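You operate a simulated robot arm through the tools that you are given. There is no shell and no other tool. Be economical: measure what you need, move in short steps, check, and stop when the job is done.

Carry out the task below with a simulated two-armed robot. There is one attempt and no reset: what you move stays moved.

TASK
On the free end of the island top, fold the cream cloth in half.
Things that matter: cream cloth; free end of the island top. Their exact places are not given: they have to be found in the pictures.

It is judged by the outcome, as a careful person would: the job done as asked, and still so three seconds after it is handed in. It fails if anything else is knocked over, pushed out of place, dropped, spilled or broken. Flat cloth is picked up by pressing the open fingertips on it (5 to 10 N) and closing them slowly along it; thin cloth reads only 2 to 8 mm in the jaws.

THE ROBOT
Two 7-joint arms with two-finger parallel grippers on one trunk, on a base that drives. Base frame: it is fixed to the floor where the robot stands at the start and does not move with it; the origin is under the middle of the robot, x ahead of it, y to its left, z up. Lengths are in mm, angles in rad, forces in N, time in s.
The left shoulder is at the start at [70, 163, 1195], the right one opposite. Places, roughly: free end of the island top [700, 0, 900]. Payload 3.43 kg a hand.
Tool frame (each hand has its own): the origin (TCP) lies between the finger pads and is the grasp point; the fingertips stand 34 mm ahead of it; z points along the fingers, y is the line along which they close. Largest opening 128 mm; finger width 24, thickness 12; the body of the gripper, 48 by 130 mm, starts 96 mm behind the TCP.
Orientation is told as [roll, pitch, yaw] about the base's x, y, z axes, in that order, counted from this pose: with the fingers straight down and closing along the base's y, the tool's x points along the base's -x, its y along +y and its z along -z.

THE INTERFACE
- The arms move only by the tool drive_tool. It takes "left_increments", "right_increments" or both (then of equal length, played together; a hand with none holds still); each is a list of rows, each a list of 7 numbers: the shift along the tool's x, y, z in units of 50 mm (1.0 is 50 mm), then the turn, a rotation vector about the tool's x, y, z in units of 5 degrees (1.0 is 5 degrees), then the finger opening in mm, from 0 to 128. In form: [[x, y, z, rx, ry, rz, grip], ...]. A call has 1 to 8 rows; each row shifts and turns the commanded pose from where the row before left it, along the tool's axes as they then stand. A call with a number of a shift or a turn outside -1 to 1 is refused whole. Each row takes 0.2 s and may step no farther than 50 mm and 0.15 rad from the row before; otherwise, or with a gripper value out of range, the whole call is refused. Where a pose cannot be reached the arm comes as near as it can. A force on the tool above 40 N (or 10 N above the force at the start of the call, whichever is more), or a blocked arm, ends the call early, and 0.2 s more pass. The fingers move at their own pace (about 153 mm/s each) and stop on an object; they squeeze with about 38 N. The grip force told is the motor's: it shows also when the fingers shut on nothing. Time passes only in rows, and 0.2 s behind the last, so rows that do not move let the fingers close. The reply holds the time, the measured pose of the TCP, the force on the tool along the base axes, the opening and the grip force, in the units named above and with some noise.
- Cameras (640 x 400 px; columns grow to the right, rows downward): "scene" is now at [132.1, -1.5, 1407.6]; the picture's right is [-0.02, -1.00, 0.00], its down [-0.70, 0.02, -0.71] and it looks along [0.71, -0.02, -0.70] (base axes); focal length 253 px, centre (320, 200). "left" rides on the left gripper at [76, 11, -160] in its tool frame; the picture's right is [-0.15, 0.99, 0.00], its down [-0.88, -0.13, -0.46] and it looks along [-0.45, -0.07, 0.89] (tool axes); focal length 234 px, centre (320, 200). "right" rides on the right gripper at [76, -11, -160] in its tool frame; the picture's right is [0.15, 0.99, 0.00], its down [-0.88, 0.13, -0.46] and it looks along [-0.45, 0.07, 0.89] (tool axes); focal length 234 px, centre (320, 200).
- snapshot(camera): a new picture of that camera. The clock stands still meanwhile.
- raise_lower(by): slides the trunk up (or, below 0, down) by that many mm; the arms and the scene camera ride with it, the base frame stays. It gives what a move gives, with no picture.
- base_move(legs): drives the robot by 1 to 6 legs, each [ahead, left, turn to the left] in mm, mm and rad, along the robot's own axes; the way and the turn of a leg run together, so that a leg with both is an arc; at most 1500 mm and 3.142 rad a leg. The arms and the cameras ride along, it lands a little off, and it stops where it bumps. It gives what a move gives.
- turn_head(pan, tilt): turns the head with the scene camera to pan (to the left, within 1.501 rad either way) and tilt (down, from -0.506 to 1.204), counted from straight ahead of the robot. It gives what a move gives.
- locate(camera, pixels): for up to 12 pixels [column, row] of the newest picture of that camera ("zoom" is the newest enlarged one), the place [x, y, z] in the base frame of the surface seen there, good to about 2 mm. The clock stands still meanwhile.
- zoom(camera, box): a new picture of the part [left, top, right, bottom] of that camera's present view, enlarged. The clock stands still meanwhile.
- finish_job(): hands the job in; it is judged then, once.

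Go step by step. Measure first, check grasps and placings, and put right what went wrong. The budget is 80 turns and 58 pictures, counting those below and the enlarged ones. Unless the task says otherwise, let go and move clear before handing in.

The tools are called after ">>>" as name(argument=value, ...) on one line, values as JSON. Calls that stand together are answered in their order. drive_tool: Moves the arms, as the interface text tells. Its arguments: {"type":"object","properties":{"left_increments":{"type":"array","items":{"type":"array","items":{"type":"number"}}},"right_increments":{"type":"array","items":{"type":"array","items":{"type":"number"}}}},"required":[]} The other tools are called the same way: raise_lower (by) slides the trunk up or down; base_move (legs) drives the base; turn_head (pan, tilt) turns the head that bears the scene camera; snapshot (camera) takes a picture; locate (camera, pixels) gives the place of the surface under pixels of a picture; zoom (camera, box) takes an enlarged picture of a part of a camera's view; finish_job () hands the job in.

At the start:

```text
t: 0.0
left_tcp_pos: [476.0, 213.2, 1111.8]
left_tool_rot: [-0.003, 0.0, 0.0]
left_wrist_force: [0.1, 0.3, -0.4]
left_grip_width: 128.2
left_grip_force: 0.1
right_tcp_pos: [491.0, -174.5, 1069.3]
right_tool_rot: [-0.001, 0.0, 0.0]
right_wrist_force: [0.1, 0.2, 0.4]
right_grip_width: 127.9
right_grip_force: 0.1
trunk travel left (down, up): [-675.0, 265.0]
robot x, y, heading: [1.6, -0.7, -0.0]
head pan, tilt: [-0.023, 0.782]
```

scene: 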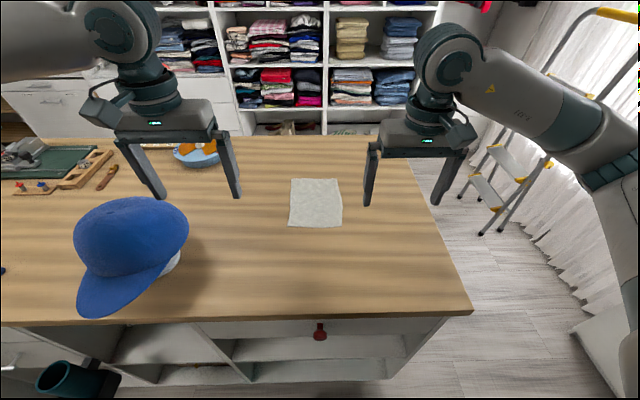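
right: 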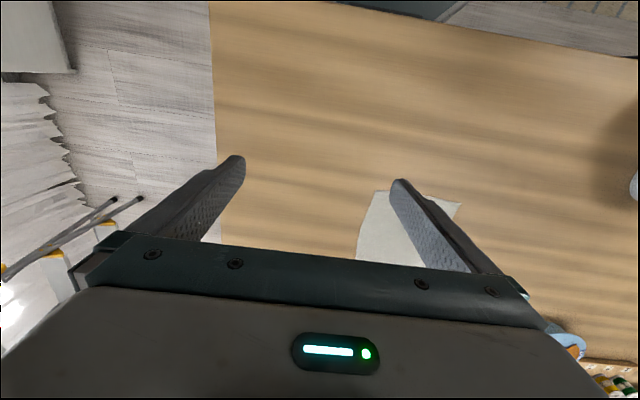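
left: 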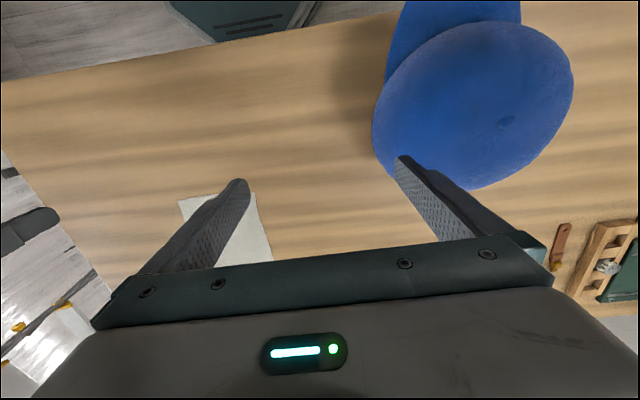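

The cream cloth is at about pixels (290-342, 179-227) in the scene picture. I'll enlarge it and measure its corners.

>>> zoom(camera="scene", box=[260, 160, 372, 240])

>>> locate(camera="scene", pixels=[[291, 180], [338, 180], [341, 226], [290, 225], [316, 203], [316, 240], [472, 312], [404, 150]])

```text
5.00 times, centred on (316, 200) of scene
```

zoom: 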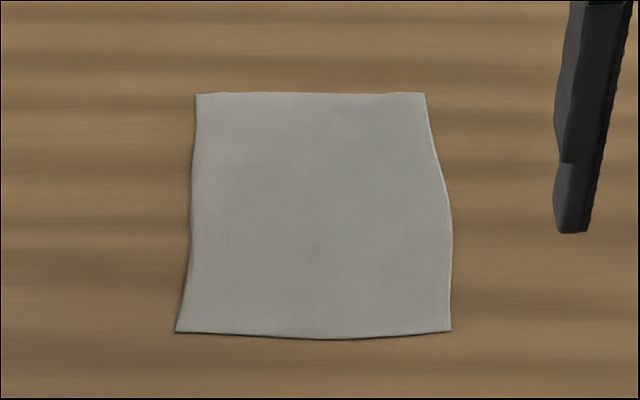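

```text
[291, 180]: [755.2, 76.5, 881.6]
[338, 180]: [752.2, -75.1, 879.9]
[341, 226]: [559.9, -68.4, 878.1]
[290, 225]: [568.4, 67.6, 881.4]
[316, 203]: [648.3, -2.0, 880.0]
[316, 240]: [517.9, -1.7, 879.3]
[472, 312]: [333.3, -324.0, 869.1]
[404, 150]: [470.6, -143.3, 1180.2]
```

The cloth lies around x 560–755, y ±75, at z≈880. I'll measure its outline more finely in the enlarged picture.

>>> locate(camera="zoom", pixels=[[200, 97], [422, 97], [447, 328], [181, 329], [310, 97], [315, 335], [194, 210], [448, 210], [310, 60], [310, 370], [100, 210], [315, 210]])

```text
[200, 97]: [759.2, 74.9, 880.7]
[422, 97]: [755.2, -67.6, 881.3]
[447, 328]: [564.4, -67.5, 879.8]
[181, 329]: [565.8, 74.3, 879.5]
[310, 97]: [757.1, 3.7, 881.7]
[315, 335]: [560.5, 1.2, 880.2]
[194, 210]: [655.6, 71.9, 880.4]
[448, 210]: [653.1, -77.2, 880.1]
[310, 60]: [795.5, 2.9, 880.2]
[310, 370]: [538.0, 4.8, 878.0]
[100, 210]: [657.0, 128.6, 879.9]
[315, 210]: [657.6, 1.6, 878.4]
```

The cloth is about 195 mm deep (x 563–757) by 145 mm wide (y −68…+75), so I'll fold the near edge onto the far edge, each hand pinching a near corner diagonally. First I turn both hands by 45° in the air.

>>> drive_tool(left_increments=[[0, 0, 0, 0, 0, 1, 100], [0, 0, 0, 0, 0, 1, 80], [0, 0, 0, 0, 0, 1, 60], [0, 0, 0, 0, 0, 1, 40], [0, 0, 0, 0, 0, 1, 40], [0, 0, 0, 0, 0, 1, 40], [0, 0, 0, 0, 0, 1, 40], [0, 0, 0, 0, 0, 1, 40]], right_increments=[[0, 0, 0, 0, 0, -1, 100], [0, 0, 0, 0, 0, -1, 80], [0, 0, 0, 0, 0, -1, 60], [0, 0, 0, 0, 0, -1, 40], [0, 0, 0, 0, 0, -1, 40], [0, 0, 0, 0, 0, -1, 40], [0, 0, 0, 0, 0, -1, 40], [0, 0, 0, 0, 0, -1, 40]])

>>> drive_tool(left_increments=[[0, 0, 0, 0, 0, 1, 40], [0, 0, 0, 0, -1, 0, 40], [0, 0, 0, 0, -1, 0, 40], [0, 0, 0, 0, -1, 0, 40]], right_increments=[[0, 0, 0, 0, 0, -1, 40], [0, 0, 0, 0, -1, 0, 40], [0, 0, 0, 0, -1, 0, 40], [0, 0, 0, 0, -1, 0, 40]])

```text
t: 1.8
left_tcp_pos: [475.9, 213.4, 1111.7]
left_tool_rot: [0.0, -0.002, -0.697]
left_wrist_force: [0.3, -0.5, -0.2]
left_grip_width: 39.9
left_grip_force: 0.1
right_tcp_pos: [490.8, -173.7, 1069.6]
right_tool_rot: [0.001, -0.001, 0.7]
right_wrist_force: [0.0, 0.8, 0.5]
right_grip_width: 39.9
right_grip_force: 0.1
trunk travel left (down, up): [-675.0, 265.0]
robot x, y, heading: [-1.2, 2.2, 0.002]
head pan, tilt: [-0.023, 0.782]
```

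```text
t: 2.8
left_tcp_pos: [474.8, 212.4, 1113.1]
left_tool_rot: [-0.002, -0.267, -0.783]
left_wrist_force: [-0.4, 1.6, 0.1]
left_grip_width: 39.9
left_grip_force: 0.1
right_tcp_pos: [492.0, -174.2, 1070.4]
right_tool_rot: [0.0, -0.262, 0.785]
right_wrist_force: [0.5, 0.3, 0.5]
right_grip_width: 39.9
right_grip_force: 0.0
trunk travel left (down, up): [-675.0, 265.0]
robot x, y, heading: [0.2, -5.0, -0.002]
head pan, tilt: [-0.023, 0.782]
```

Both hands are turned and leaning outward as planned. Now move them to a hover over the near corners.

>>> drive_tool(left_increments=[[-0.394, -0.097, 0.558, 0, 0, 0, 36], [-0.394, -0.097, 0.558, 0, 0, 0, 36], [-0.394, -0.097, 0.558, 0, 0, 0, 36], [-0.394, -0.097, 0.558, 0, 0, 0, 36], [-0.394, -0.097, 0.558, 0, 0, 0, 36], [-0.394, -0.097, 0.558, 0, 0, 0, 36], [-0.394, -0.097, 0.558, 0, 0, 0, 36], [0, 0, 0, 0, 0, 0, 36]], right_increments=[[-0.328, 0.069, 0.413, 0, 0, 0, 36], [-0.328, 0.069, 0.413, 0, 0, 0, 36], [-0.328, 0.069, 0.413, 0, 0, 0, 36], [-0.328, 0.069, 0.413, 0, 0, 0, 36], [-0.328, 0.069, 0.413, 0, 0, 0, 36], [-0.328, 0.069, 0.413, 0, 0, 0, 36], [-0.328, 0.069, 0.413, 0, 0, 0, 36], [0, 0, 0, 0, 0, 0, 36]])

>>> snapshot(camera="scene")

>>> snapshot(camera="left")

>>> snapshot(camera="right")

```text
t: 4.6
left_tcp_pos: [579.9, 76.2, 984.3]
left_tool_rot: [0.028, -0.294, -0.769]
left_wrist_force: [0.7, -0.4, 1.5]
left_grip_width: 35.9
left_grip_force: 0.0
right_tcp_pos: [569.7, -41.6, 971.7]
right_tool_rot: [-0.014, -0.269, 0.794]
right_wrist_force: [0.0, -0.4, 0.0]
right_grip_width: 36.0
right_grip_force: 0.0
trunk travel left (down, up): [-675.0, 265.0]
robot x, y, heading: [-0.6, -1.4, -0.001]
head pan, tilt: [-0.023, 0.782]
```

```text
53 pictures are left
```

scene: 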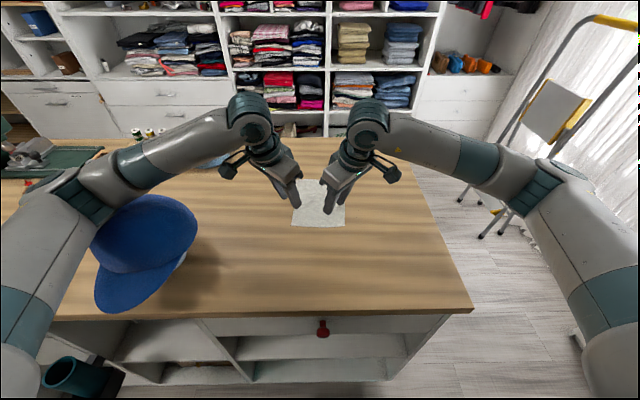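

```text
52 pictures are left
```

left: 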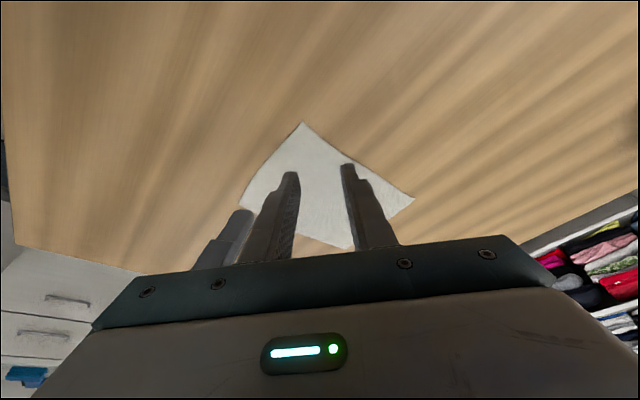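

```text
51 pictures are left
```

right: 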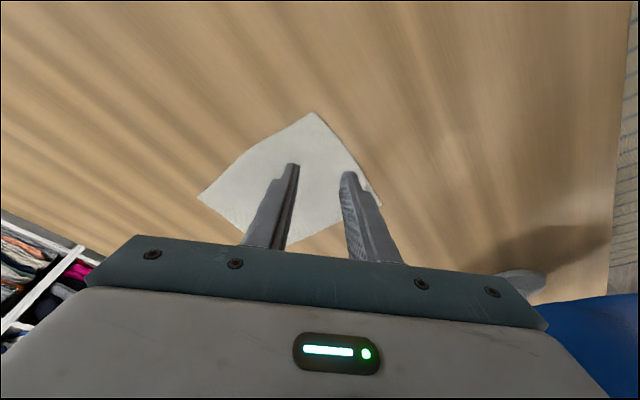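

Both hands stopped short of their goal, and the hat seems to have shifted (bill now at x≈92 px rather than 77), with the left forearm right above it. I'll look closely before moving.

>>> zoom(camera="scene", box=[40, 80, 296, 320])

>>> locate(camera="scene", pixels=[[145, 205], [196, 235], [110, 300], [110, 185], [130, 165], [190, 145], [98, 225], [145, 240]])

>>> zoom(camera="scene", box=[220, 90, 420, 240])

```text
1.67 times, centred on (168, 200) of scene
```

zoom: 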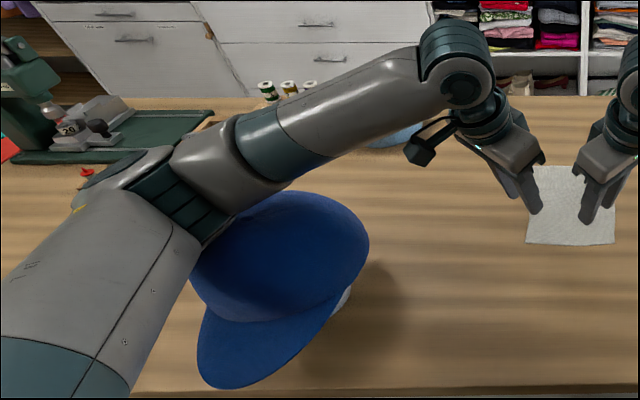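

```text
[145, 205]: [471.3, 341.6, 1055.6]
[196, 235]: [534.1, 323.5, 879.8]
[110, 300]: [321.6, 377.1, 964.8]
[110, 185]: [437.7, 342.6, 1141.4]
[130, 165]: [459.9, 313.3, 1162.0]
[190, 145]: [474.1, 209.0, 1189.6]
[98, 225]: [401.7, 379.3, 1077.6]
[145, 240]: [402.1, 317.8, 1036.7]
```

```text
2.67 times, centred on (320, 165) of scene
```

zoom: 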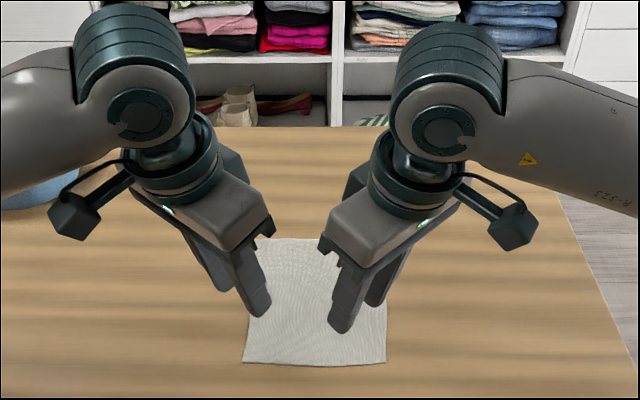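

The left elbow at about (400, 375, 1080) is up against the hat. I raise the trunk so the arm lifts straight off it, then check the hat.

>>> raise_lower(by=200)

>>> turn_head(pan=0.5, tilt=0.9)

>>> snapshot(camera="scene")

```text
t: 6.8
left_tcp_pos: [581.4, 59.2, 1159.4]
left_tool_rot: [-0.001, -0.261, -0.783]
left_wrist_force: [-0.5, -0.1, 0.6]
left_grip_width: 36.0
left_grip_force: 0.1
right_tcp_pos: [579.9, -52.6, 1161.6]
right_tool_rot: [0.001, -0.262, 0.786]
right_wrist_force: [0.8, 0.2, 0.4]
right_grip_width: 35.9
right_grip_force: 0.1
trunk travel left (down, up): [-875.0, 65.0]
robot x, y, heading: [-0.1, -0.3, 0.001]
head pan, tilt: [-0.023, 0.782]
```

```text
t: 7.7
left_tcp_pos: [580.5, 58.3, 1158.7]
left_tool_rot: [-0.002, -0.262, -0.784]
left_wrist_force: [-0.1, -0.3, 0.7]
left_grip_width: 36.1
left_grip_force: 0.0
right_tcp_pos: [579.8, -51.1, 1160.8]
right_tool_rot: [0.001, -0.262, 0.785]
right_wrist_force: [-0.6, -0.4, 0.4]
right_grip_width: 36.0
right_grip_force: 0.1
trunk travel left (down, up): [-875.0, 65.0]
robot x, y, heading: [2.5, -0.3, -0.001]
head pan, tilt: [0.499, 0.901]
```

```text
48 pictures are left
```

scene: 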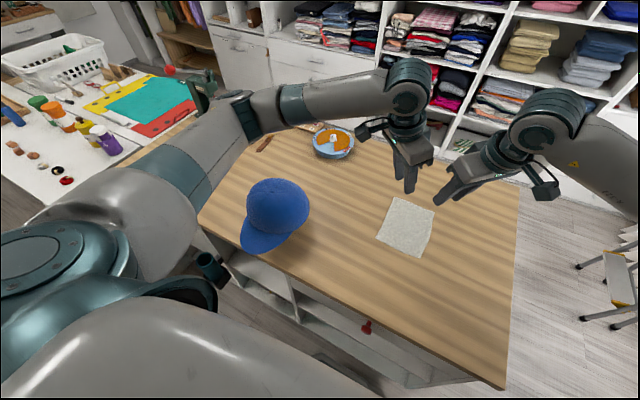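

The arms now reached their goals and the hat is free. I'll measure the hat now and compare with the first picture.

>>> zoom(camera="scene", box=[214, 160, 342, 260])

>>> locate(camera="zoom", pixels=[[300, 100], [325, 200], [200, 250], [140, 400], [180, 440], [300, 405], [410, 350], [470, 215], [300, 170], [180, 150], [420, 380], [230, 380]])

```text
4.00 times, centred on (278, 210) of scene
```

zoom: 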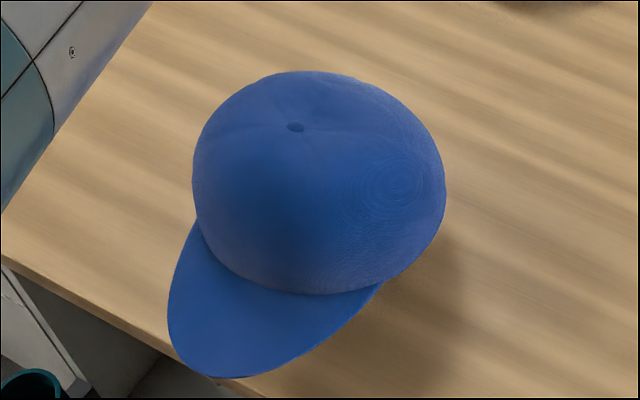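

```text
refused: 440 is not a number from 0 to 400
```

>>> locate(camera="zoom", pixels=[[296, 127], [210, 370], [172, 300], [300, 365], [370, 295], [200, 225], [440, 190], [196, 180], [320, 75], [300, 290], [385, 280], [430, 230]])

```text
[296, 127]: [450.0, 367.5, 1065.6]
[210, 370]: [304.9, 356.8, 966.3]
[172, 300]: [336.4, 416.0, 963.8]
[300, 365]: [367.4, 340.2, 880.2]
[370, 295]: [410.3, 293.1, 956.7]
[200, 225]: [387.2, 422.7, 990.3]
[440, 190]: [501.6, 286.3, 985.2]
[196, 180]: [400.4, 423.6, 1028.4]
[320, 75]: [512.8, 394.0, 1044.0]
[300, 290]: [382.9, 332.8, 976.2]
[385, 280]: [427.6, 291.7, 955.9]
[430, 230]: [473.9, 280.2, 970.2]
```

Projecting the measured hat points back into the first picture (bill tip → (104,319), right rim → (185,222)) matches its original outline, so the hat stands where it was. To keep the left elbow away from it I'll keep the trunk high and back the base a little so the arms stretch straighter.

>>> base_move(legs=[[-80, -40, 0]])

>>> snapshot(camera="scene")

```text
t: 8.8
left_tcp_pos: [505.6, 20.7, 1158.2]
left_tool_rot: [-0.003, -0.263, -0.783]
left_wrist_force: [0.3, 0.8, -0.2]
left_grip_width: 36.1
left_grip_force: 0.1
right_tcp_pos: [503.1, -90.9, 1158.7]
right_tool_rot: [0.001, -0.26, 0.785]
right_wrist_force: [1.1, 0.1, -0.3]
right_grip_width: 36.2
right_grip_force: 0.1
trunk travel left (down, up): [-875.0, 65.0]
robot x, y, heading: [-83.8, -34.6, -0.002]
head pan, tilt: [0.499, 0.901]
```

```text
46 pictures are left
```

scene: 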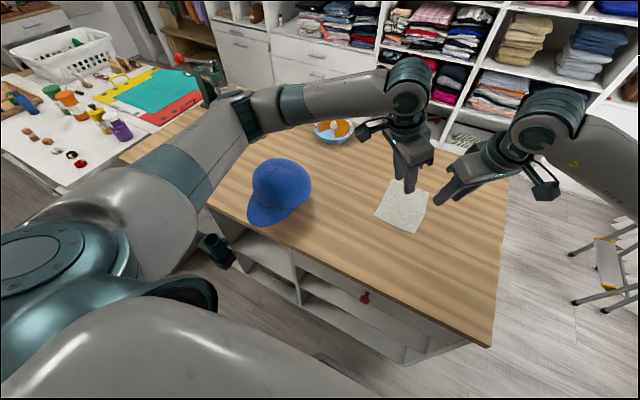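

Now bring both hands forward and half-way down over the corners, then check elbow clearance.

>>> drive_tool(left_increments=[[-0.029, 0.403, 0.412, 0, 0, 0, 36], [-0.029, 0.403, 0.412, 0, 0, 0, 36], [-0.029, 0.403, 0.412, 0, 0, 0, 36], [-0.029, 0.403, 0.412, 0, 0, 0, 36], [0, 0, 0, 0, 0, 0, 36]], right_increments=[[-0.294, -0.135, 0.488, 0, 0, 0, 36], [-0.294, -0.135, 0.488, 0, 0, 0, 36], [-0.294, -0.135, 0.488, 0, 0, 0, 36], [-0.294, -0.135, 0.488, 0, 0, 0, 36], [0, 0, 0, 0, 0, 0, 36]])

>>> snapshot(camera="scene")

>>> locate(camera="scene", pixels=[[235, 115], [290, 105], [220, 150], [180, 195], [350, 95]])

```text
t: 10.0
left_tcp_pos: [578.0, 58.8, 1080.7]
left_tool_rot: [0.0, -0.263, -0.782]
left_wrist_force: [0.3, 0.7, -0.2]
left_grip_width: 36.1
left_grip_force: 0.0
right_tcp_pos: [578.0, -52.5, 1082.7]
right_tool_rot: [0.001, -0.26, 0.786]
right_wrist_force: [-0.4, -0.3, 0.5]
right_grip_width: 36.0
right_grip_force: 0.1
trunk travel left (down, up): [-875.0, 65.0]
robot x, y, heading: [-79.6, -40.2, 0.0]
head pan, tilt: [0.499, 0.901]
```

```text
45 pictures are left
```

scene: 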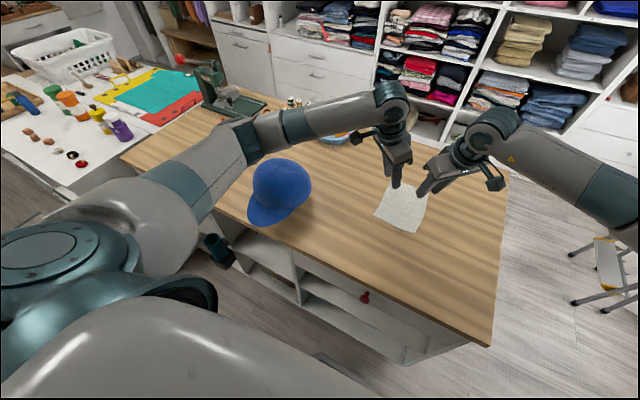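

```text
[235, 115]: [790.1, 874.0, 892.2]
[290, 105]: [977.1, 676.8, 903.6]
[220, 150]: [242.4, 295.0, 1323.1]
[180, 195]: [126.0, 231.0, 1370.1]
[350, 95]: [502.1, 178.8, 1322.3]
```

The elbow is at z≈1320, far above the hat's 1066. I descend to a low hover and aim the head at the cloth.

>>> drive_tool(left_increments=[[0.166, 0.01, 0.657, 0, 0, 0, 36], [0.166, 0.01, 0.657, 0, 0, 0, 36], [0.166, 0.01, 0.657, 0, 0, 0, 36], [0.166, 0.01, 0.657, 0, 0, 0, 36], [0, 0, 0, 0, 0, 0, 36]], right_increments=[[0.166, -0.01, 0.657, 0, 0, 0, 36], [0.166, -0.01, 0.657, 0, 0, 0, 36], [0.166, -0.01, 0.657, 0, 0, 0, 36], [0.166, -0.01, 0.657, 0, 0, 0, 36], [0, 0, 0, 0, 0, 0, 36]])

>>> turn_head(pan=0.1, tilt=0.75)

>>> snapshot(camera="scene")

>>> snapshot(camera="left")

>>> snapshot(camera="right")

```text
t: 11.2
left_tcp_pos: [580.1, 58.0, 945.2]
left_tool_rot: [-0.002, -0.264, -0.783]
left_wrist_force: [-0.7, 0.4, -0.9]
left_grip_width: 36.1
left_grip_force: 0.0
right_tcp_pos: [580.8, -51.4, 946.1]
right_tool_rot: [-0.002, -0.263, 0.788]
right_wrist_force: [-0.1, -0.5, 0.1]
right_grip_width: 36.2
right_grip_force: 0.0
trunk travel left (down, up): [-875.0, 65.0]
robot x, y, heading: [-83.1, -40.7, 0.003]
head pan, tilt: [0.499, 0.901]
```

```text
t: 12.1
left_tcp_pos: [580.1, 59.5, 945.0]
left_tool_rot: [-0.002, -0.263, -0.784]
left_wrist_force: [-0.2, -0.2, 0.1]
left_grip_width: 35.9
left_grip_force: 0.1
right_tcp_pos: [582.4, -51.2, 946.2]
right_tool_rot: [0.001, -0.26, 0.786]
right_wrist_force: [0.1, -1.0, -0.3]
right_grip_width: 36.2
right_grip_force: 0.0
trunk travel left (down, up): [-875.0, 65.0]
robot x, y, heading: [-79.7, -41.5, 0.001]
head pan, tilt: [0.099, 0.75]
```

```text
44 pictures are left
```

scene: 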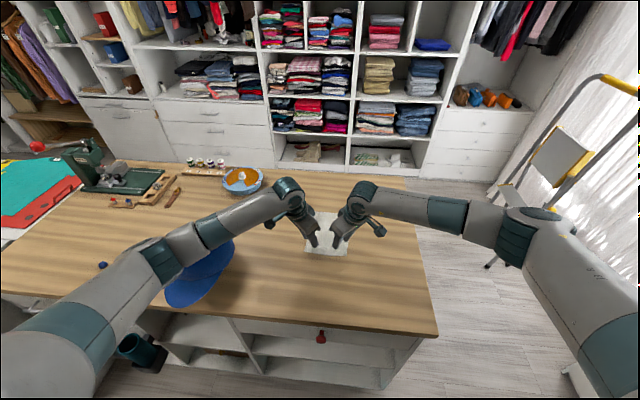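

```text
43 pictures are left
```

left: 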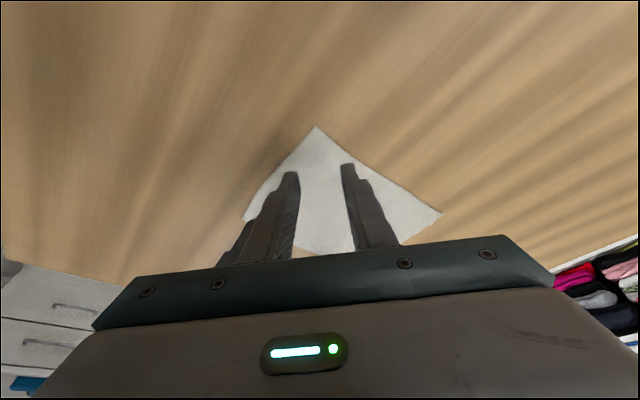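

```text
42 pictures are left
```

right: 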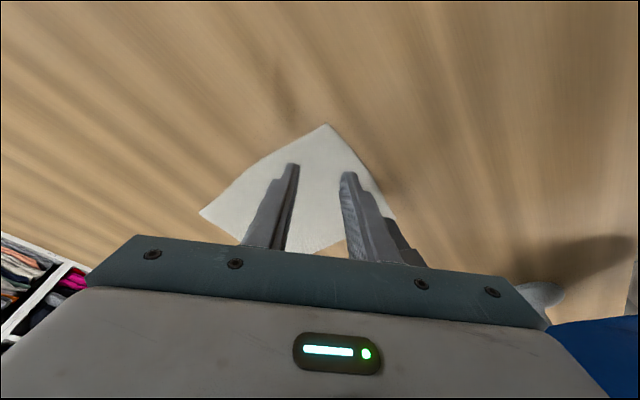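

The corners appear centred between the fingers in both wrist pictures. I check corner coordinates and the elbow height over the hat.

>>> locate(camera="left", pixels=[[316, 130], [440, 213], [247, 218]])

>>> locate(camera="right", pixels=[[326, 127], [203, 212], [393, 214]])

>>> locate(camera="scene", pixels=[[160, 262], [185, 245], [215, 230], [190, 295], [215, 262], [130, 285]])

```text
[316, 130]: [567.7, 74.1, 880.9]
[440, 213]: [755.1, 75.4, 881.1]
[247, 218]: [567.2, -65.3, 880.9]
```

```text
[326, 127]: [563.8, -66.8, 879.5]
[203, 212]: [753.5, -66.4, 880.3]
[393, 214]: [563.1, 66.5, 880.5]
```

```text
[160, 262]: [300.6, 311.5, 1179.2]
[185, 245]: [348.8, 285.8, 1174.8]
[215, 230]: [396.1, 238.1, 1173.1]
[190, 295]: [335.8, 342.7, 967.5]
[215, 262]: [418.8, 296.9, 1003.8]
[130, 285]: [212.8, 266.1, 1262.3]
```

Corners: left (567,74), right (564,−67); the elbow is safely above the hat. Lower toward contact.

>>> drive_tool(left_increments=[[0.047, 0, 0.174, 0, 0, 0, 36], [0.047, 0, 0.174, 0, 0, 0, 36], [0.047, 0, 0.174, 0, 0, 0, 36], [0, 0, 0, 0, 0, 0, 36]], right_increments=[[0.047, 0, 0.174, 0, 0, 0, 36], [0.047, 0, 0.174, 0, 0, 0, 36], [0.047, 0, 0.174, 0, 0, 0, 36], [0, 0, 0, 0, 0, 0, 36]])

```text
t: 13.1
left_tcp_pos: [582.0, 57.8, 918.0]
left_tool_rot: [-0.002, -0.263, -0.782]
left_wrist_force: [-0.6, -0.4, 0.2]
left_grip_width: 36.3
left_grip_force: 0.0
right_tcp_pos: [580.4, -51.5, 919.1]
right_tool_rot: [-0.001, -0.262, 0.786]
right_wrist_force: [0.3, 0.9, 0.2]
right_grip_width: 36.2
right_grip_force: 0.0
trunk travel left (down, up): [-875.0, 65.0]
robot x, y, heading: [-77.7, -38.2, -0.002]
head pan, tilt: [0.099, 0.75]
```

No contact yet; go down another 3–4 mm.

>>> drive_tool(left_increments=[[0.01, 0, 0.039, 0, 0, 0, 36], [0.008, 0, 0.029, 0, 0, 0, 36], [0, 0, 0, 0, 0, 0, 36]], right_increments=[[0.013, 0, 0.048, 0, 0, 0, 36], [0.01, 0, 0.039, 0, 0, 0, 36], [0, 0, 0, 0, 0, 0, 36]])

```text
t: 13.9
left_tcp_pos: [580.5, 57.3, 916.6]
left_tool_rot: [0.001, -0.266, -0.785]
left_wrist_force: [2.6, 0.9, 8.9]
left_grip_width: 36.0
left_grip_force: 0.1
right_tcp_pos: [580.1, -51.4, 917.1]
right_tool_rot: [-0.001, -0.265, 0.788]
right_wrist_force: [2.5, -1.2, 13.2]
right_grip_width: 35.9
right_grip_force: 0.2
trunk travel left (down, up): [-875.0, 65.0]
robot x, y, heading: [-79.5, -40.2, 0.004]
head pan, tilt: [0.099, 0.75]
```

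Contact: left 9 N, right 13 N. Ease the right by under a millimetre and close slowly.

>>> drive_tool(left_increments=[[0, 0, 0, 0, 0, 0, 32], [0, 0, 0, 0, 0, 0, 28], [0, 0, 0, 0, 0, 0, 23], [0, 0, 0, 0, 0, 0, 18], [0, 0, 0, 0, 0, 0, 13], [0, 0, 0, 0, 0, 0, 8], [0, 0, 0, 0, 0, 0, 3], [0, 0, 0, 0, 0, 0, 0]], right_increments=[[-0.003, 0, -0.015, 0, 0, 0, 32], [0, 0, 0, 0, 0, 0, 28], [0, 0, 0, 0, 0, 0, 23], [0, 0, 0, 0, 0, 0, 18], [0, 0, 0, 0, 0, 0, 13], [0, 0, 0, 0, 0, 0, 8], [0, 0, 0, 0, 0, 0, 3], [0, 0, 0, 0, 0, 0, 0]])

>>> snapshot(camera="left")

>>> snapshot(camera="right")

```text
t: 15.7
left_tcp_pos: [578.1, 57.3, 916.7]
left_tool_rot: [-0.001, -0.265, -0.784]
left_wrist_force: [0.3, -6.2, 16.3]
left_grip_width: 1.9
left_grip_force: 36.6
right_tcp_pos: [578.3, -50.9, 917.4]
right_tool_rot: [0.0, -0.265, 0.788]
right_wrist_force: [0.5, 6.2, 8.9]
right_grip_width: 1.4
right_grip_force: 36.3
trunk travel left (down, up): [-875.0, 65.0]
robot x, y, heading: [-80.9, -39.8, 0.003]
head pan, tilt: [0.099, 0.75]
```

```text
41 pictures are left
```

left: 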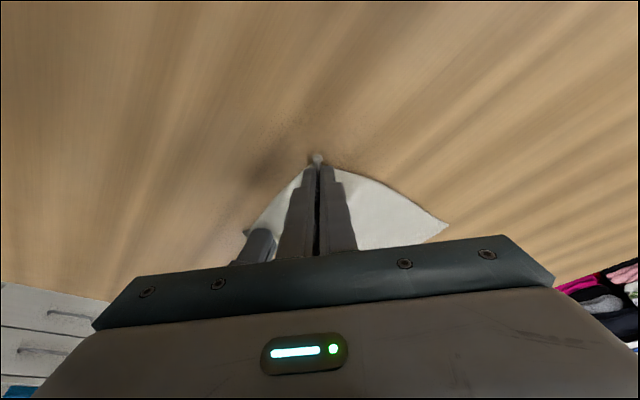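

```text
40 pictures are left
```

right: 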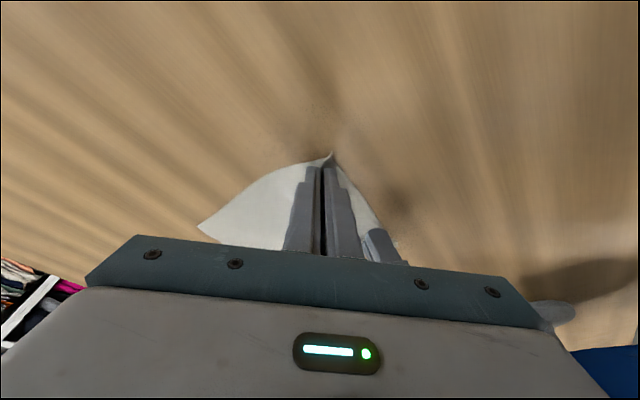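

The corners are gathered between the fingers (cloth tip seen at left (317,158), right (331,158)). Lift about 35 mm and verify.

>>> drive_tool(left_increments=[[-0.09, 0, -0.34, 0, 0, 0, 0], [-0.09, 0, -0.34, 0, 0, 0, 0]], right_increments=[[-0.09, 0, -0.34, 0, 0, 0, 0], [-0.09, 0, -0.34, 0, 0, 0, 0]])

>>> snapshot(camera="left")

>>> zoom(camera="scene", box=[260, 170, 388, 270])

```text
t: 16.3
left_tcp_pos: [579.6, 56.6, 950.5]
left_tool_rot: [-0.003, -0.261, -0.78]
left_wrist_force: [-0.5, -7.9, 0.5]
left_grip_width: 1.9
left_grip_force: 36.5
right_tcp_pos: [578.3, -52.6, 950.5]
right_tool_rot: [0.0, -0.261, 0.787]
right_wrist_force: [-0.1, 7.5, 0.0]
right_grip_width: 1.5
right_grip_force: 36.8
trunk travel left (down, up): [-875.0, 65.0]
robot x, y, heading: [-85.1, -43.9, -0.004]
head pan, tilt: [0.099, 0.75]
```

```text
39 pictures are left
```

left: 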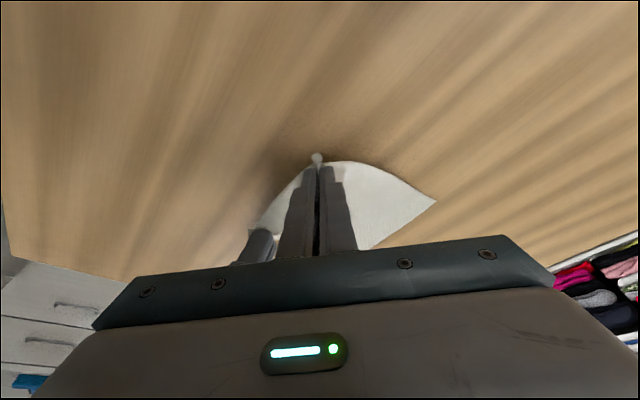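

```text
4.00 times, centred on (324, 220) of scene
```

zoom: 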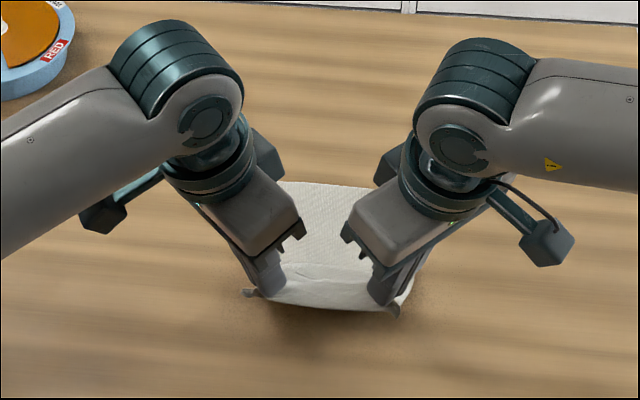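

Both corners are held and the edge is lifted evenly. I now arc forward in small steps, yawing the hands outward so the corner tips turn the right way; first half of the arc.

>>> drive_tool(left_increments=[[-0.221, 0.162, -0.251, 0.259, 0, 0.966, 0], [-0.232, 0.222, -0.207, 0.259, 0, 0.966, 0], [-0.218, 0.27, -0.149, 0.259, 0, 0.966, 0], [-0.188, 0.302, -0.095, 0.259, 0, 0.966, 0]], right_increments=[[-0.221, -0.162, -0.251, -0.259, 0, -0.966, 0], [-0.232, -0.222, -0.207, -0.259, 0, -0.966, 0], [-0.218, -0.27, -0.149, -0.259, 0, -0.966, 0], [-0.188, -0.302, -0.095, -0.259, 0, -0.966, 0]])

>>> snapshot(camera="scene")

>>> zoom(camera="scene", box=[260, 170, 388, 270])

```text
t: 17.3
left_tcp_pos: [639.5, 57.9, 995.2]
left_tool_rot: [-0.002, -0.263, -1.135]
left_wrist_force: [-4.8, -16.8, -2.3]
left_grip_width: 1.7
left_grip_force: 36.6
right_tcp_pos: [606.4, -52.0, 978.9]
right_tool_rot: [0.001, -0.266, 0.963]
right_wrist_force: [5.8, 15.8, 2.2]
right_grip_width: 1.7
right_grip_force: 36.2
right hand out of reach, approached as far as the arm can: row 3, 4
trunk travel left (down, up): [-875.0, 65.0]
robot x, y, heading: [-76.9, -40.2, 0.002]
head pan, tilt: [0.099, 0.75]
```

```text
37 pictures are left
```

scene: 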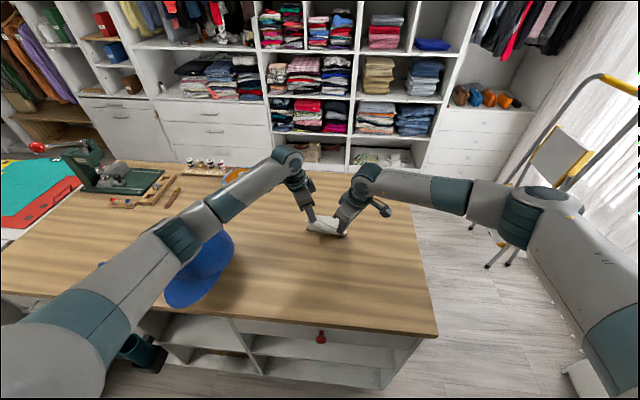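

```text
4.00 times, centred on (324, 220) of scene
```

zoom: 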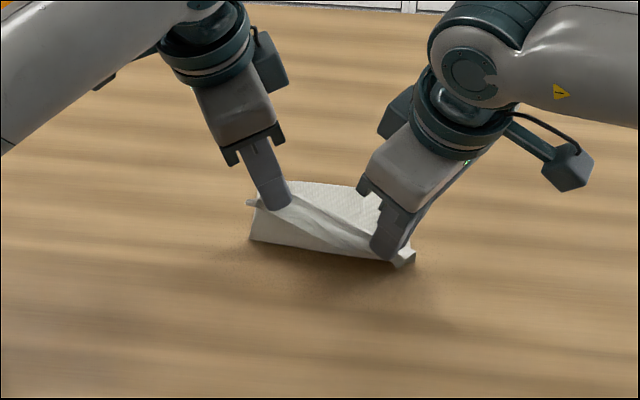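

The right wrist hit its yaw limit (row 3–4) and lags at x≈606 while the left is at 640. I turn the right hand's yaw back 10° to let it catch up, easing the tension.

>>> drive_tool(right_increments=[[0, 0, 0, 0.259, 0, 0.966, 0], [0, 0, 0, 0.259, 0, 0.966, 0], [0, 0, 0, 0, 0, 0, 0]])

```text
t: 18.1
left_tcp_pos: [639.3, 59.6, 994.6]
left_tool_rot: [-0.001, -0.264, -1.132]
left_wrist_force: [-6.0, -20.9, -3.1]
left_grip_width: 1.7
left_grip_force: 36.3
right_tcp_pos: [606.0, -53.1, 979.1]
right_tool_rot: [0.001, -0.263, 0.785]
right_wrist_force: [6.4, 21.4, 3.6]
right_grip_width: 2.0
right_grip_force: 36.5
trunk travel left (down, up): [-875.0, 65.0]
robot x, y, heading: [-79.8, -41.3, -0.003]
head pan, tilt: [0.099, 0.75]
```

The command follows the clipped pose, so the right hand is at (606,−53,979) with yaw 45°. Move it by +32 in x, +16 in z and slightly inward to join the left.

>>> drive_tool(right_increments=[[-0.28, -0.205, -0.09, 0, 0, 0, 0], [-0.28, -0.205, -0.09, 0, 0, 0, 0], [0, 0, 0, 0, 0, 0, 0]])

>>> zoom(camera="scene", box=[260, 170, 388, 270])

```text
t: 18.9
left_tcp_pos: [638.8, 60.5, 995.3]
left_tool_rot: [0.0, -0.261, -1.131]
left_wrist_force: [-0.6, -7.8, -0.9]
left_grip_width: 1.8
left_grip_force: 36.3
right_tcp_pos: [638.3, -52.3, 993.4]
right_tool_rot: [0.0, -0.26, 0.785]
right_wrist_force: [0.5, 7.3, 0.2]
right_grip_width: 1.5
right_grip_force: 36.3
trunk travel left (down, up): [-875.0, 65.0]
robot x, y, heading: [-83.0, -40.9, -0.003]
head pan, tilt: [0.099, 0.75]
```

```text
4.00 times, centred on (324, 220) of scene
```

zoom: 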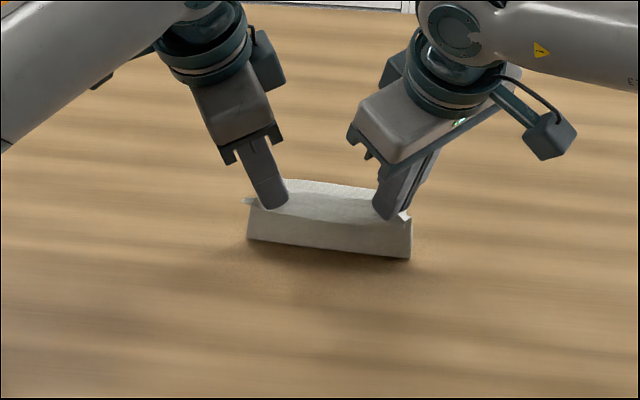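

The edge is level again and both hold. Continue the arc without yawing, to x≈706.

>>> drive_tool(left_increments=[[-0.155, 0.308, -0.021, 0, 0, 0, 0], [-0.134, 0.308, 0.057, 0, 0, 0, 0], [-0.121, 0.326, 0.136, 0, 0, 0, 0], [-0.079, 0.29, 0.228, 0, 0, 0, 0]], right_increments=[[-0.248, -0.24, 0.004, 0, 0, 0, 0], [-0.227, -0.24, 0.082, 0, 0, 0, 0], [-0.22, -0.255, 0.162, 0, 0, 0, 0], [-0.167, -0.226, 0.252, 0, 0, 0, 0]])

>>> zoom(camera="scene", box=[260, 170, 388, 270])

```text
t: 19.9
left_tcp_pos: [707.2, 58.1, 981.5]
left_tool_rot: [-0.001, -0.261, -1.133]
left_wrist_force: [-2.0, -6.6, 0.9]
left_grip_width: 1.6
left_grip_force: 36.6
right_tcp_pos: [680.9, -51.0, 993.9]
right_tool_rot: [0.0, -0.264, 0.785]
right_wrist_force: [1.2, 6.4, -0.1]
right_grip_width: 1.7
right_grip_force: 36.3
right hand out of reach, approached as far as the arm can: row 3, 4
trunk travel left (down, up): [-875.0, 65.0]
robot x, y, heading: [-75.8, -41.5, -0.002]
head pan, tilt: [0.099, 0.75]
```

```text
4.00 times, centred on (324, 220) of scene
```

zoom: 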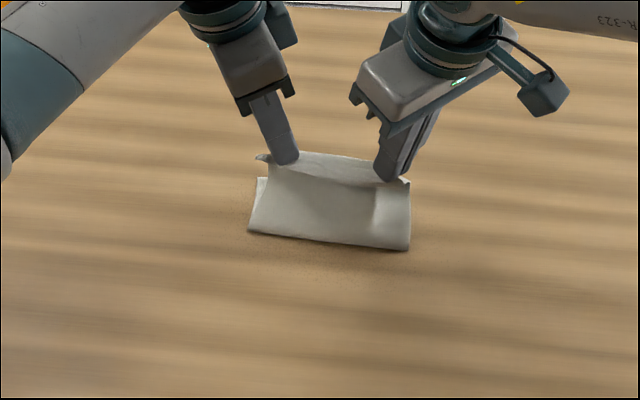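

The right arm's reach ran out at x≈681 (left at 707). I'll level both hands lower at x≈683 and then use the base to carry both forward together.

>>> drive_tool(left_increments=[[0.153, -0.217, 0.177, 0, 0, 0, 0], [0.153, -0.217, 0.177, 0, 0, 0, 0], [0, 0, 0, 0, 0, 0, 0]], right_increments=[[0.088, 0, 0.328, 0, 0, 0, 0], [0.088, 0, 0.328, 0, 0, 0, 0], [0, 0, 0, 0, 0, 0, 0]])

>>> base_move(legs=[[45, 0, 0]])

>>> snapshot(camera="scene")

>>> zoom(camera="scene", box=[260, 170, 388, 270])

```text
t: 20.7
left_tcp_pos: [683.7, 60.6, 962.8]
left_tool_rot: [0.0, -0.262, -1.132]
left_wrist_force: [0.5, -8.7, 2.0]
left_grip_width: 1.5
left_grip_force: 36.1
right_tcp_pos: [681.4, -50.4, 992.3]
right_tool_rot: [0.001, -0.261, 0.786]
right_wrist_force: [-0.2, 9.0, -3.0]
right_grip_width: 1.3
right_grip_force: 36.4
right hand out of reach, approached as far as the arm can: row 1, 2
trunk travel left (down, up): [-875.0, 65.0]
robot x, y, heading: [-80.0, -41.5, 0.003]
head pan, tilt: [0.099, 0.75]
```

```text
t: 21.6
left_tcp_pos: [721.1, 59.6, 967.7]
left_tool_rot: [0.004, -0.267, -1.134]
left_wrist_force: [0.4, -10.0, 3.3]
left_grip_width: 1.4
left_grip_force: 36.4
right_tcp_pos: [719.2, -49.3, 999.0]
right_tool_rot: [-0.004, -0.267, 0.789]
right_wrist_force: [-2.1, 10.7, -2.9]
right_grip_width: 1.4
right_grip_force: 37.3
trunk travel left (down, up): [-875.0, 65.0]
robot x, y, heading: [-32.2, -40.2, 0.002]
head pan, tilt: [0.099, 0.75]
```

```text
33 pictures are left
```

scene: 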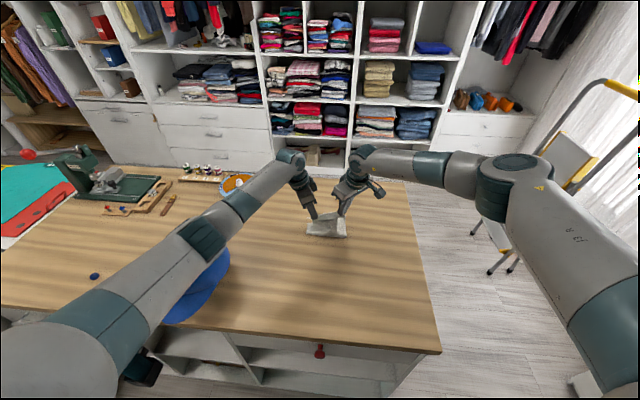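

```text
4.00 times, centred on (324, 220) of scene
```

zoom: 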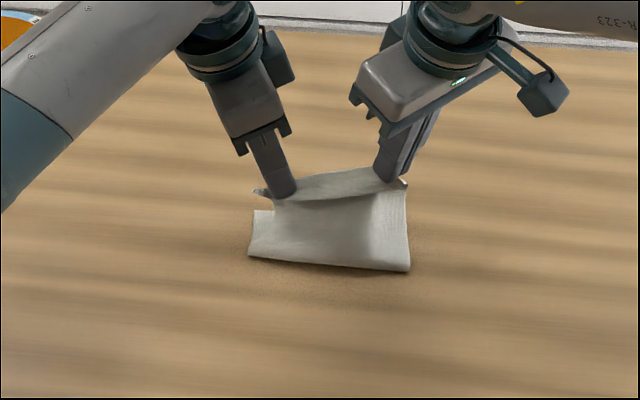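

The right arm is at full stretch at this trunk height, so lowering the trunk will bring the hands down. First raise the left to match (999), then lower the trunk 45 mm.

>>> drive_tool(left_increments=[[-0.083, 0, -0.31, 0, 0, 0, 0], [-0.083, 0, -0.31, 0, 0, 0, 0]])

>>> locate(camera="scene", pixels=[[200, 245], [180, 270], [235, 215], [200, 290], [215, 265], [160, 290]])

>>> raise_lower(by=-45)

>>> zoom(camera="scene", box=[260, 170, 388, 270])

```text
t: 22.2
left_tcp_pos: [724.1, 59.5, 995.1]
left_tool_rot: [0.001, -0.263, -1.133]
left_wrist_force: [-0.8, -2.5, 0.2]
left_grip_width: 1.7
left_grip_force: 36.4
right_tcp_pos: [722.5, -49.2, 995.9]
right_tool_rot: [-0.002, -0.265, 0.787]
right_wrist_force: [-0.6, 2.1, 1.1]
right_grip_width: 1.3
right_grip_force: 36.6
trunk travel left (down, up): [-875.0, 65.0]
robot x, y, heading: [-34.5, -37.7, 0.002]
head pan, tilt: [0.099, 0.75]
```

```text
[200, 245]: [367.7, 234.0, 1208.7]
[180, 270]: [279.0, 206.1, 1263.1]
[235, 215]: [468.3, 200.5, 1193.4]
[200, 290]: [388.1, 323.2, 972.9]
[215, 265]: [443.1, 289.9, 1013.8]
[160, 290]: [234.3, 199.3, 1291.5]
```

```text
t: 23.1
left_tcp_pos: [727.0, 59.6, 948.3]
left_tool_rot: [0.0, -0.263, -1.132]
left_wrist_force: [0.0, -1.6, 0.6]
left_grip_width: 1.9
left_grip_force: 36.4
right_tcp_pos: [724.0, -49.6, 948.9]
right_tool_rot: [0.001, -0.264, 0.785]
right_wrist_force: [0.1, 2.0, -0.4]
right_grip_width: 1.8
right_grip_force: 36.2
trunk travel left (down, up): [-830.0, 110.0]
robot x, y, heading: [-38.1, -38.0, -0.001]
head pan, tilt: [0.099, 0.75]
```

```text
4.00 times, centred on (324, 220) of scene
```

zoom: 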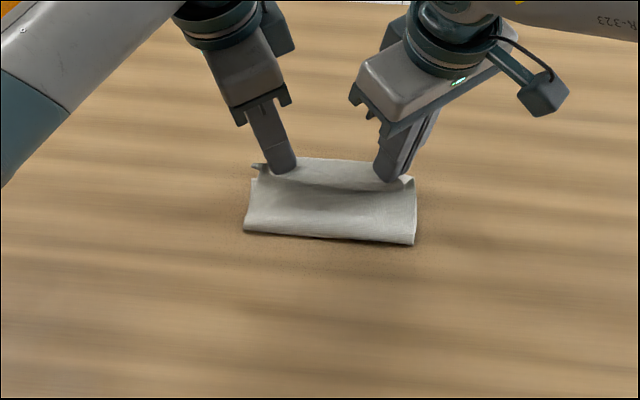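

The fold is shaping up well. Measure where the crease, lower layer's corners and the pinched edge are now.

>>> locate(camera="zoom", pixels=[[246, 229], [413, 242], [330, 236], [330, 160], [255, 185], [413, 185], [330, 190], [252, 165], [410, 177], [330, 152]])

>>> snapshot(camera="left")

>>> snapshot(camera="right")

```text
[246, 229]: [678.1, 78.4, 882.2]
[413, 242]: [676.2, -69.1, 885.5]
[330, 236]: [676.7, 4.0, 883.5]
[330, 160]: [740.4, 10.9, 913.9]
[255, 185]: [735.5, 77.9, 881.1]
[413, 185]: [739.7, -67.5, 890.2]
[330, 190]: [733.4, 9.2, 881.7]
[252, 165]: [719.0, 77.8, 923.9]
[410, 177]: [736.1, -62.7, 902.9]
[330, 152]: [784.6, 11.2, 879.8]
```

```text
30 pictures are left
```

left: 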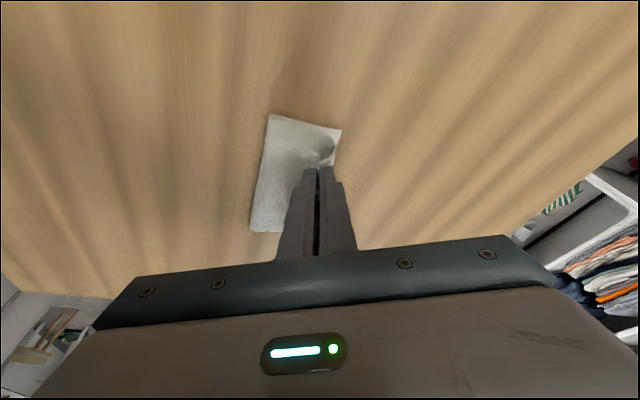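

```text
29 pictures are left
```

right: 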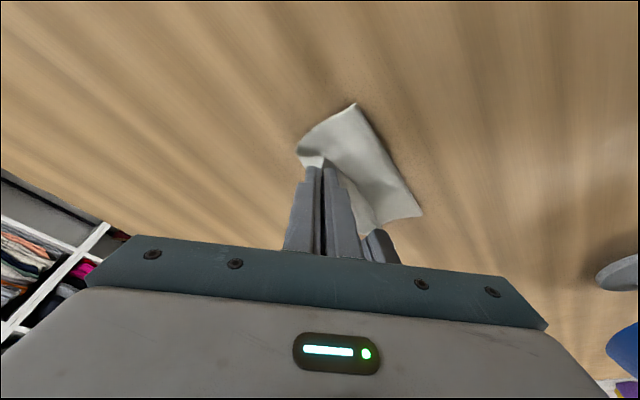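

I measure the lower layer's far corners in the wrist pictures.

>>> locate(camera="left", pixels=[[272, 117], [338, 130], [333, 162], [318, 160], [253, 228]])

>>> locate(camera="right", pixels=[[355, 107], [300, 150], [312, 162], [418, 214], [376, 232]])

```text
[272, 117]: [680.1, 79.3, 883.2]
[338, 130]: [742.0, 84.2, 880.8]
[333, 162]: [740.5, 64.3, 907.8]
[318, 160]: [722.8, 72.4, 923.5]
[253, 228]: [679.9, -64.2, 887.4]
```

```text
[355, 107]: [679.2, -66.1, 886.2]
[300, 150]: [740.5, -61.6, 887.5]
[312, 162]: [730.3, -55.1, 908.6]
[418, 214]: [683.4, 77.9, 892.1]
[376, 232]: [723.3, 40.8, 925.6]
```

The lower layer seems to end near x≈741, only 63 mm past the crease, so I want a closer look at it from both wrists.

>>> zoom(camera="left", box=[240, 90, 400, 190])

>>> zoom(camera="right", box=[270, 90, 430, 190])

```text
4.00 times, centred on (320, 140) of left
```

zoom: 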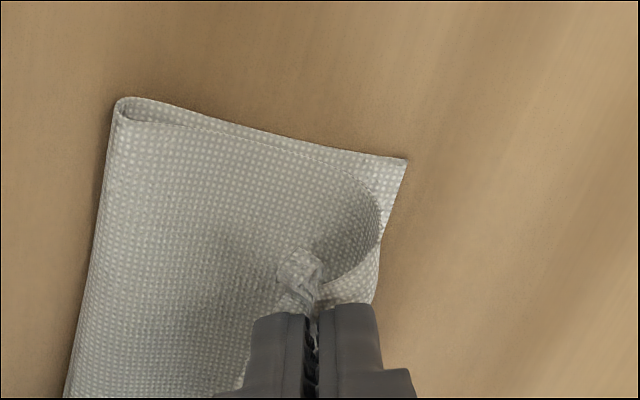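

```text
4.00 times, centred on (350, 140) of right
```

zoom: 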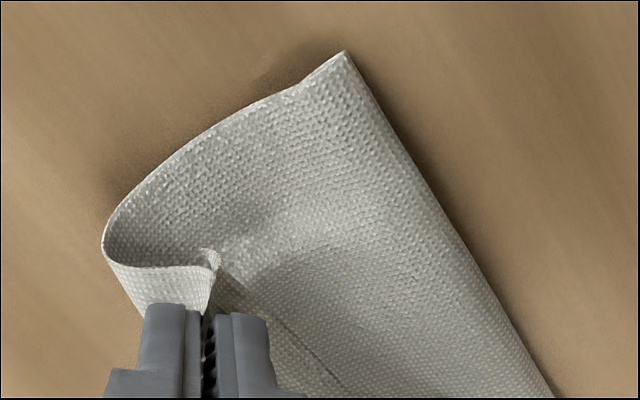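

The pictures show the upper layer rolled back on itself: the crease (x≈678) drifted forward, leaving the lower layer short (far edge x≈742). I'll undo part of the fold — trunk up, base back, hands back — and refold about x≈645.

>>> raise_lower(by=45)

>>> base_move(legs=[[-50, 0, 0]])

```text
t: 23.9
left_tcp_pos: [727.3, 60.0, 992.8]
left_tool_rot: [-0.002, -0.265, -1.132]
left_wrist_force: [0.9, -1.8, 0.2]
left_grip_width: 1.6
left_grip_force: 36.2
right_tcp_pos: [725.4, -49.0, 993.7]
right_tool_rot: [0.0, -0.261, 0.785]
right_wrist_force: [0.5, 1.7, 0.2]
right_grip_width: 1.7
right_grip_force: 36.0
trunk travel left (down, up): [-875.0, 65.0]
robot x, y, heading: [-35.9, -36.8, 0.002]
head pan, tilt: [0.099, 0.75]
```

```text
t: 24.9
left_tcp_pos: [684.0, 60.6, 988.9]
left_tool_rot: [-0.007, -0.26, -1.129]
left_wrist_force: [1.0, -2.2, -0.8]
left_grip_width: 1.5
left_grip_force: 36.1
right_tcp_pos: [681.9, -49.2, 988.7]
right_tool_rot: [0.003, -0.258, 0.785]
right_wrist_force: [0.4, 1.7, -0.1]
right_grip_width: 1.4
right_grip_force: 36.5
trunk travel left (down, up): [-875.0, 65.0]
robot x, y, heading: [-85.0, -38.6, 0.004]
head pan, tilt: [0.099, 0.75]
```

Now the arms carry the edge back, laying the cloth down again.

>>> drive_tool(left_increments=[[0.215, -0.453, -0.016, 0, 0, 0, 0], [0.236, -0.453, 0.061, 0, 0, 0, 0], [0.215, -0.362, 0.149, 0, 0, 0, 0], [0.22, -0.326, 0.231, 0, 0, 0, 0], [0.226, -0.272, 0.354, 0, 0, 0, 0], [0, 0, 0, 0, 0, 0, 0]], right_increments=[[0.352, 0.354, -0.053, 0, 0, 0, 0], [0.373, 0.354, 0.024, 0, 0, 0, 0], [0.325, 0.283, 0.12, 0, 0, 0, 0], [0.318, 0.255, 0.205, 0, 0, 0, 0], [0.309, 0.212, 0.332, 0, 0, 0, 0], [0, 0, 0, 0, 0, 0, 0]])

>>> snapshot(camera="scene")

>>> zoom(camera="scene", box=[260, 170, 388, 270])

```text
t: 26.3
left_tcp_pos: [575.1, 58.5, 942.5]
left_tool_rot: [-0.001, -0.262, -1.131]
left_wrist_force: [0.5, -1.9, 0.5]
left_grip_width: 1.7
left_grip_force: 36.6
right_tcp_pos: [572.3, -48.6, 943.0]
right_tool_rot: [-0.002, -0.263, 0.786]
right_wrist_force: [-0.1, 1.3, -0.1]
right_grip_width: 1.7
right_grip_force: 36.4
trunk travel left (down, up): [-875.0, 65.0]
robot x, y, heading: [-87.4, -37.6, 0.001]
head pan, tilt: [0.099, 0.75]
```

```text
26 pictures are left
```

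scene: 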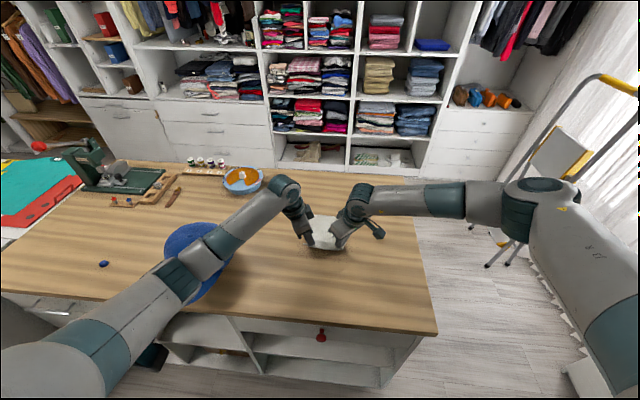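

```text
4.00 times, centred on (324, 220) of scene
```

zoom: 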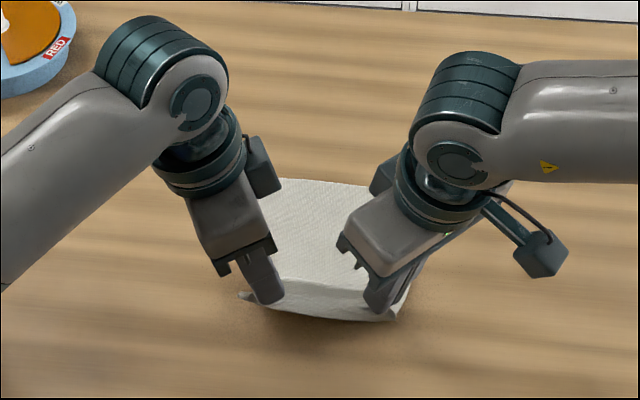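

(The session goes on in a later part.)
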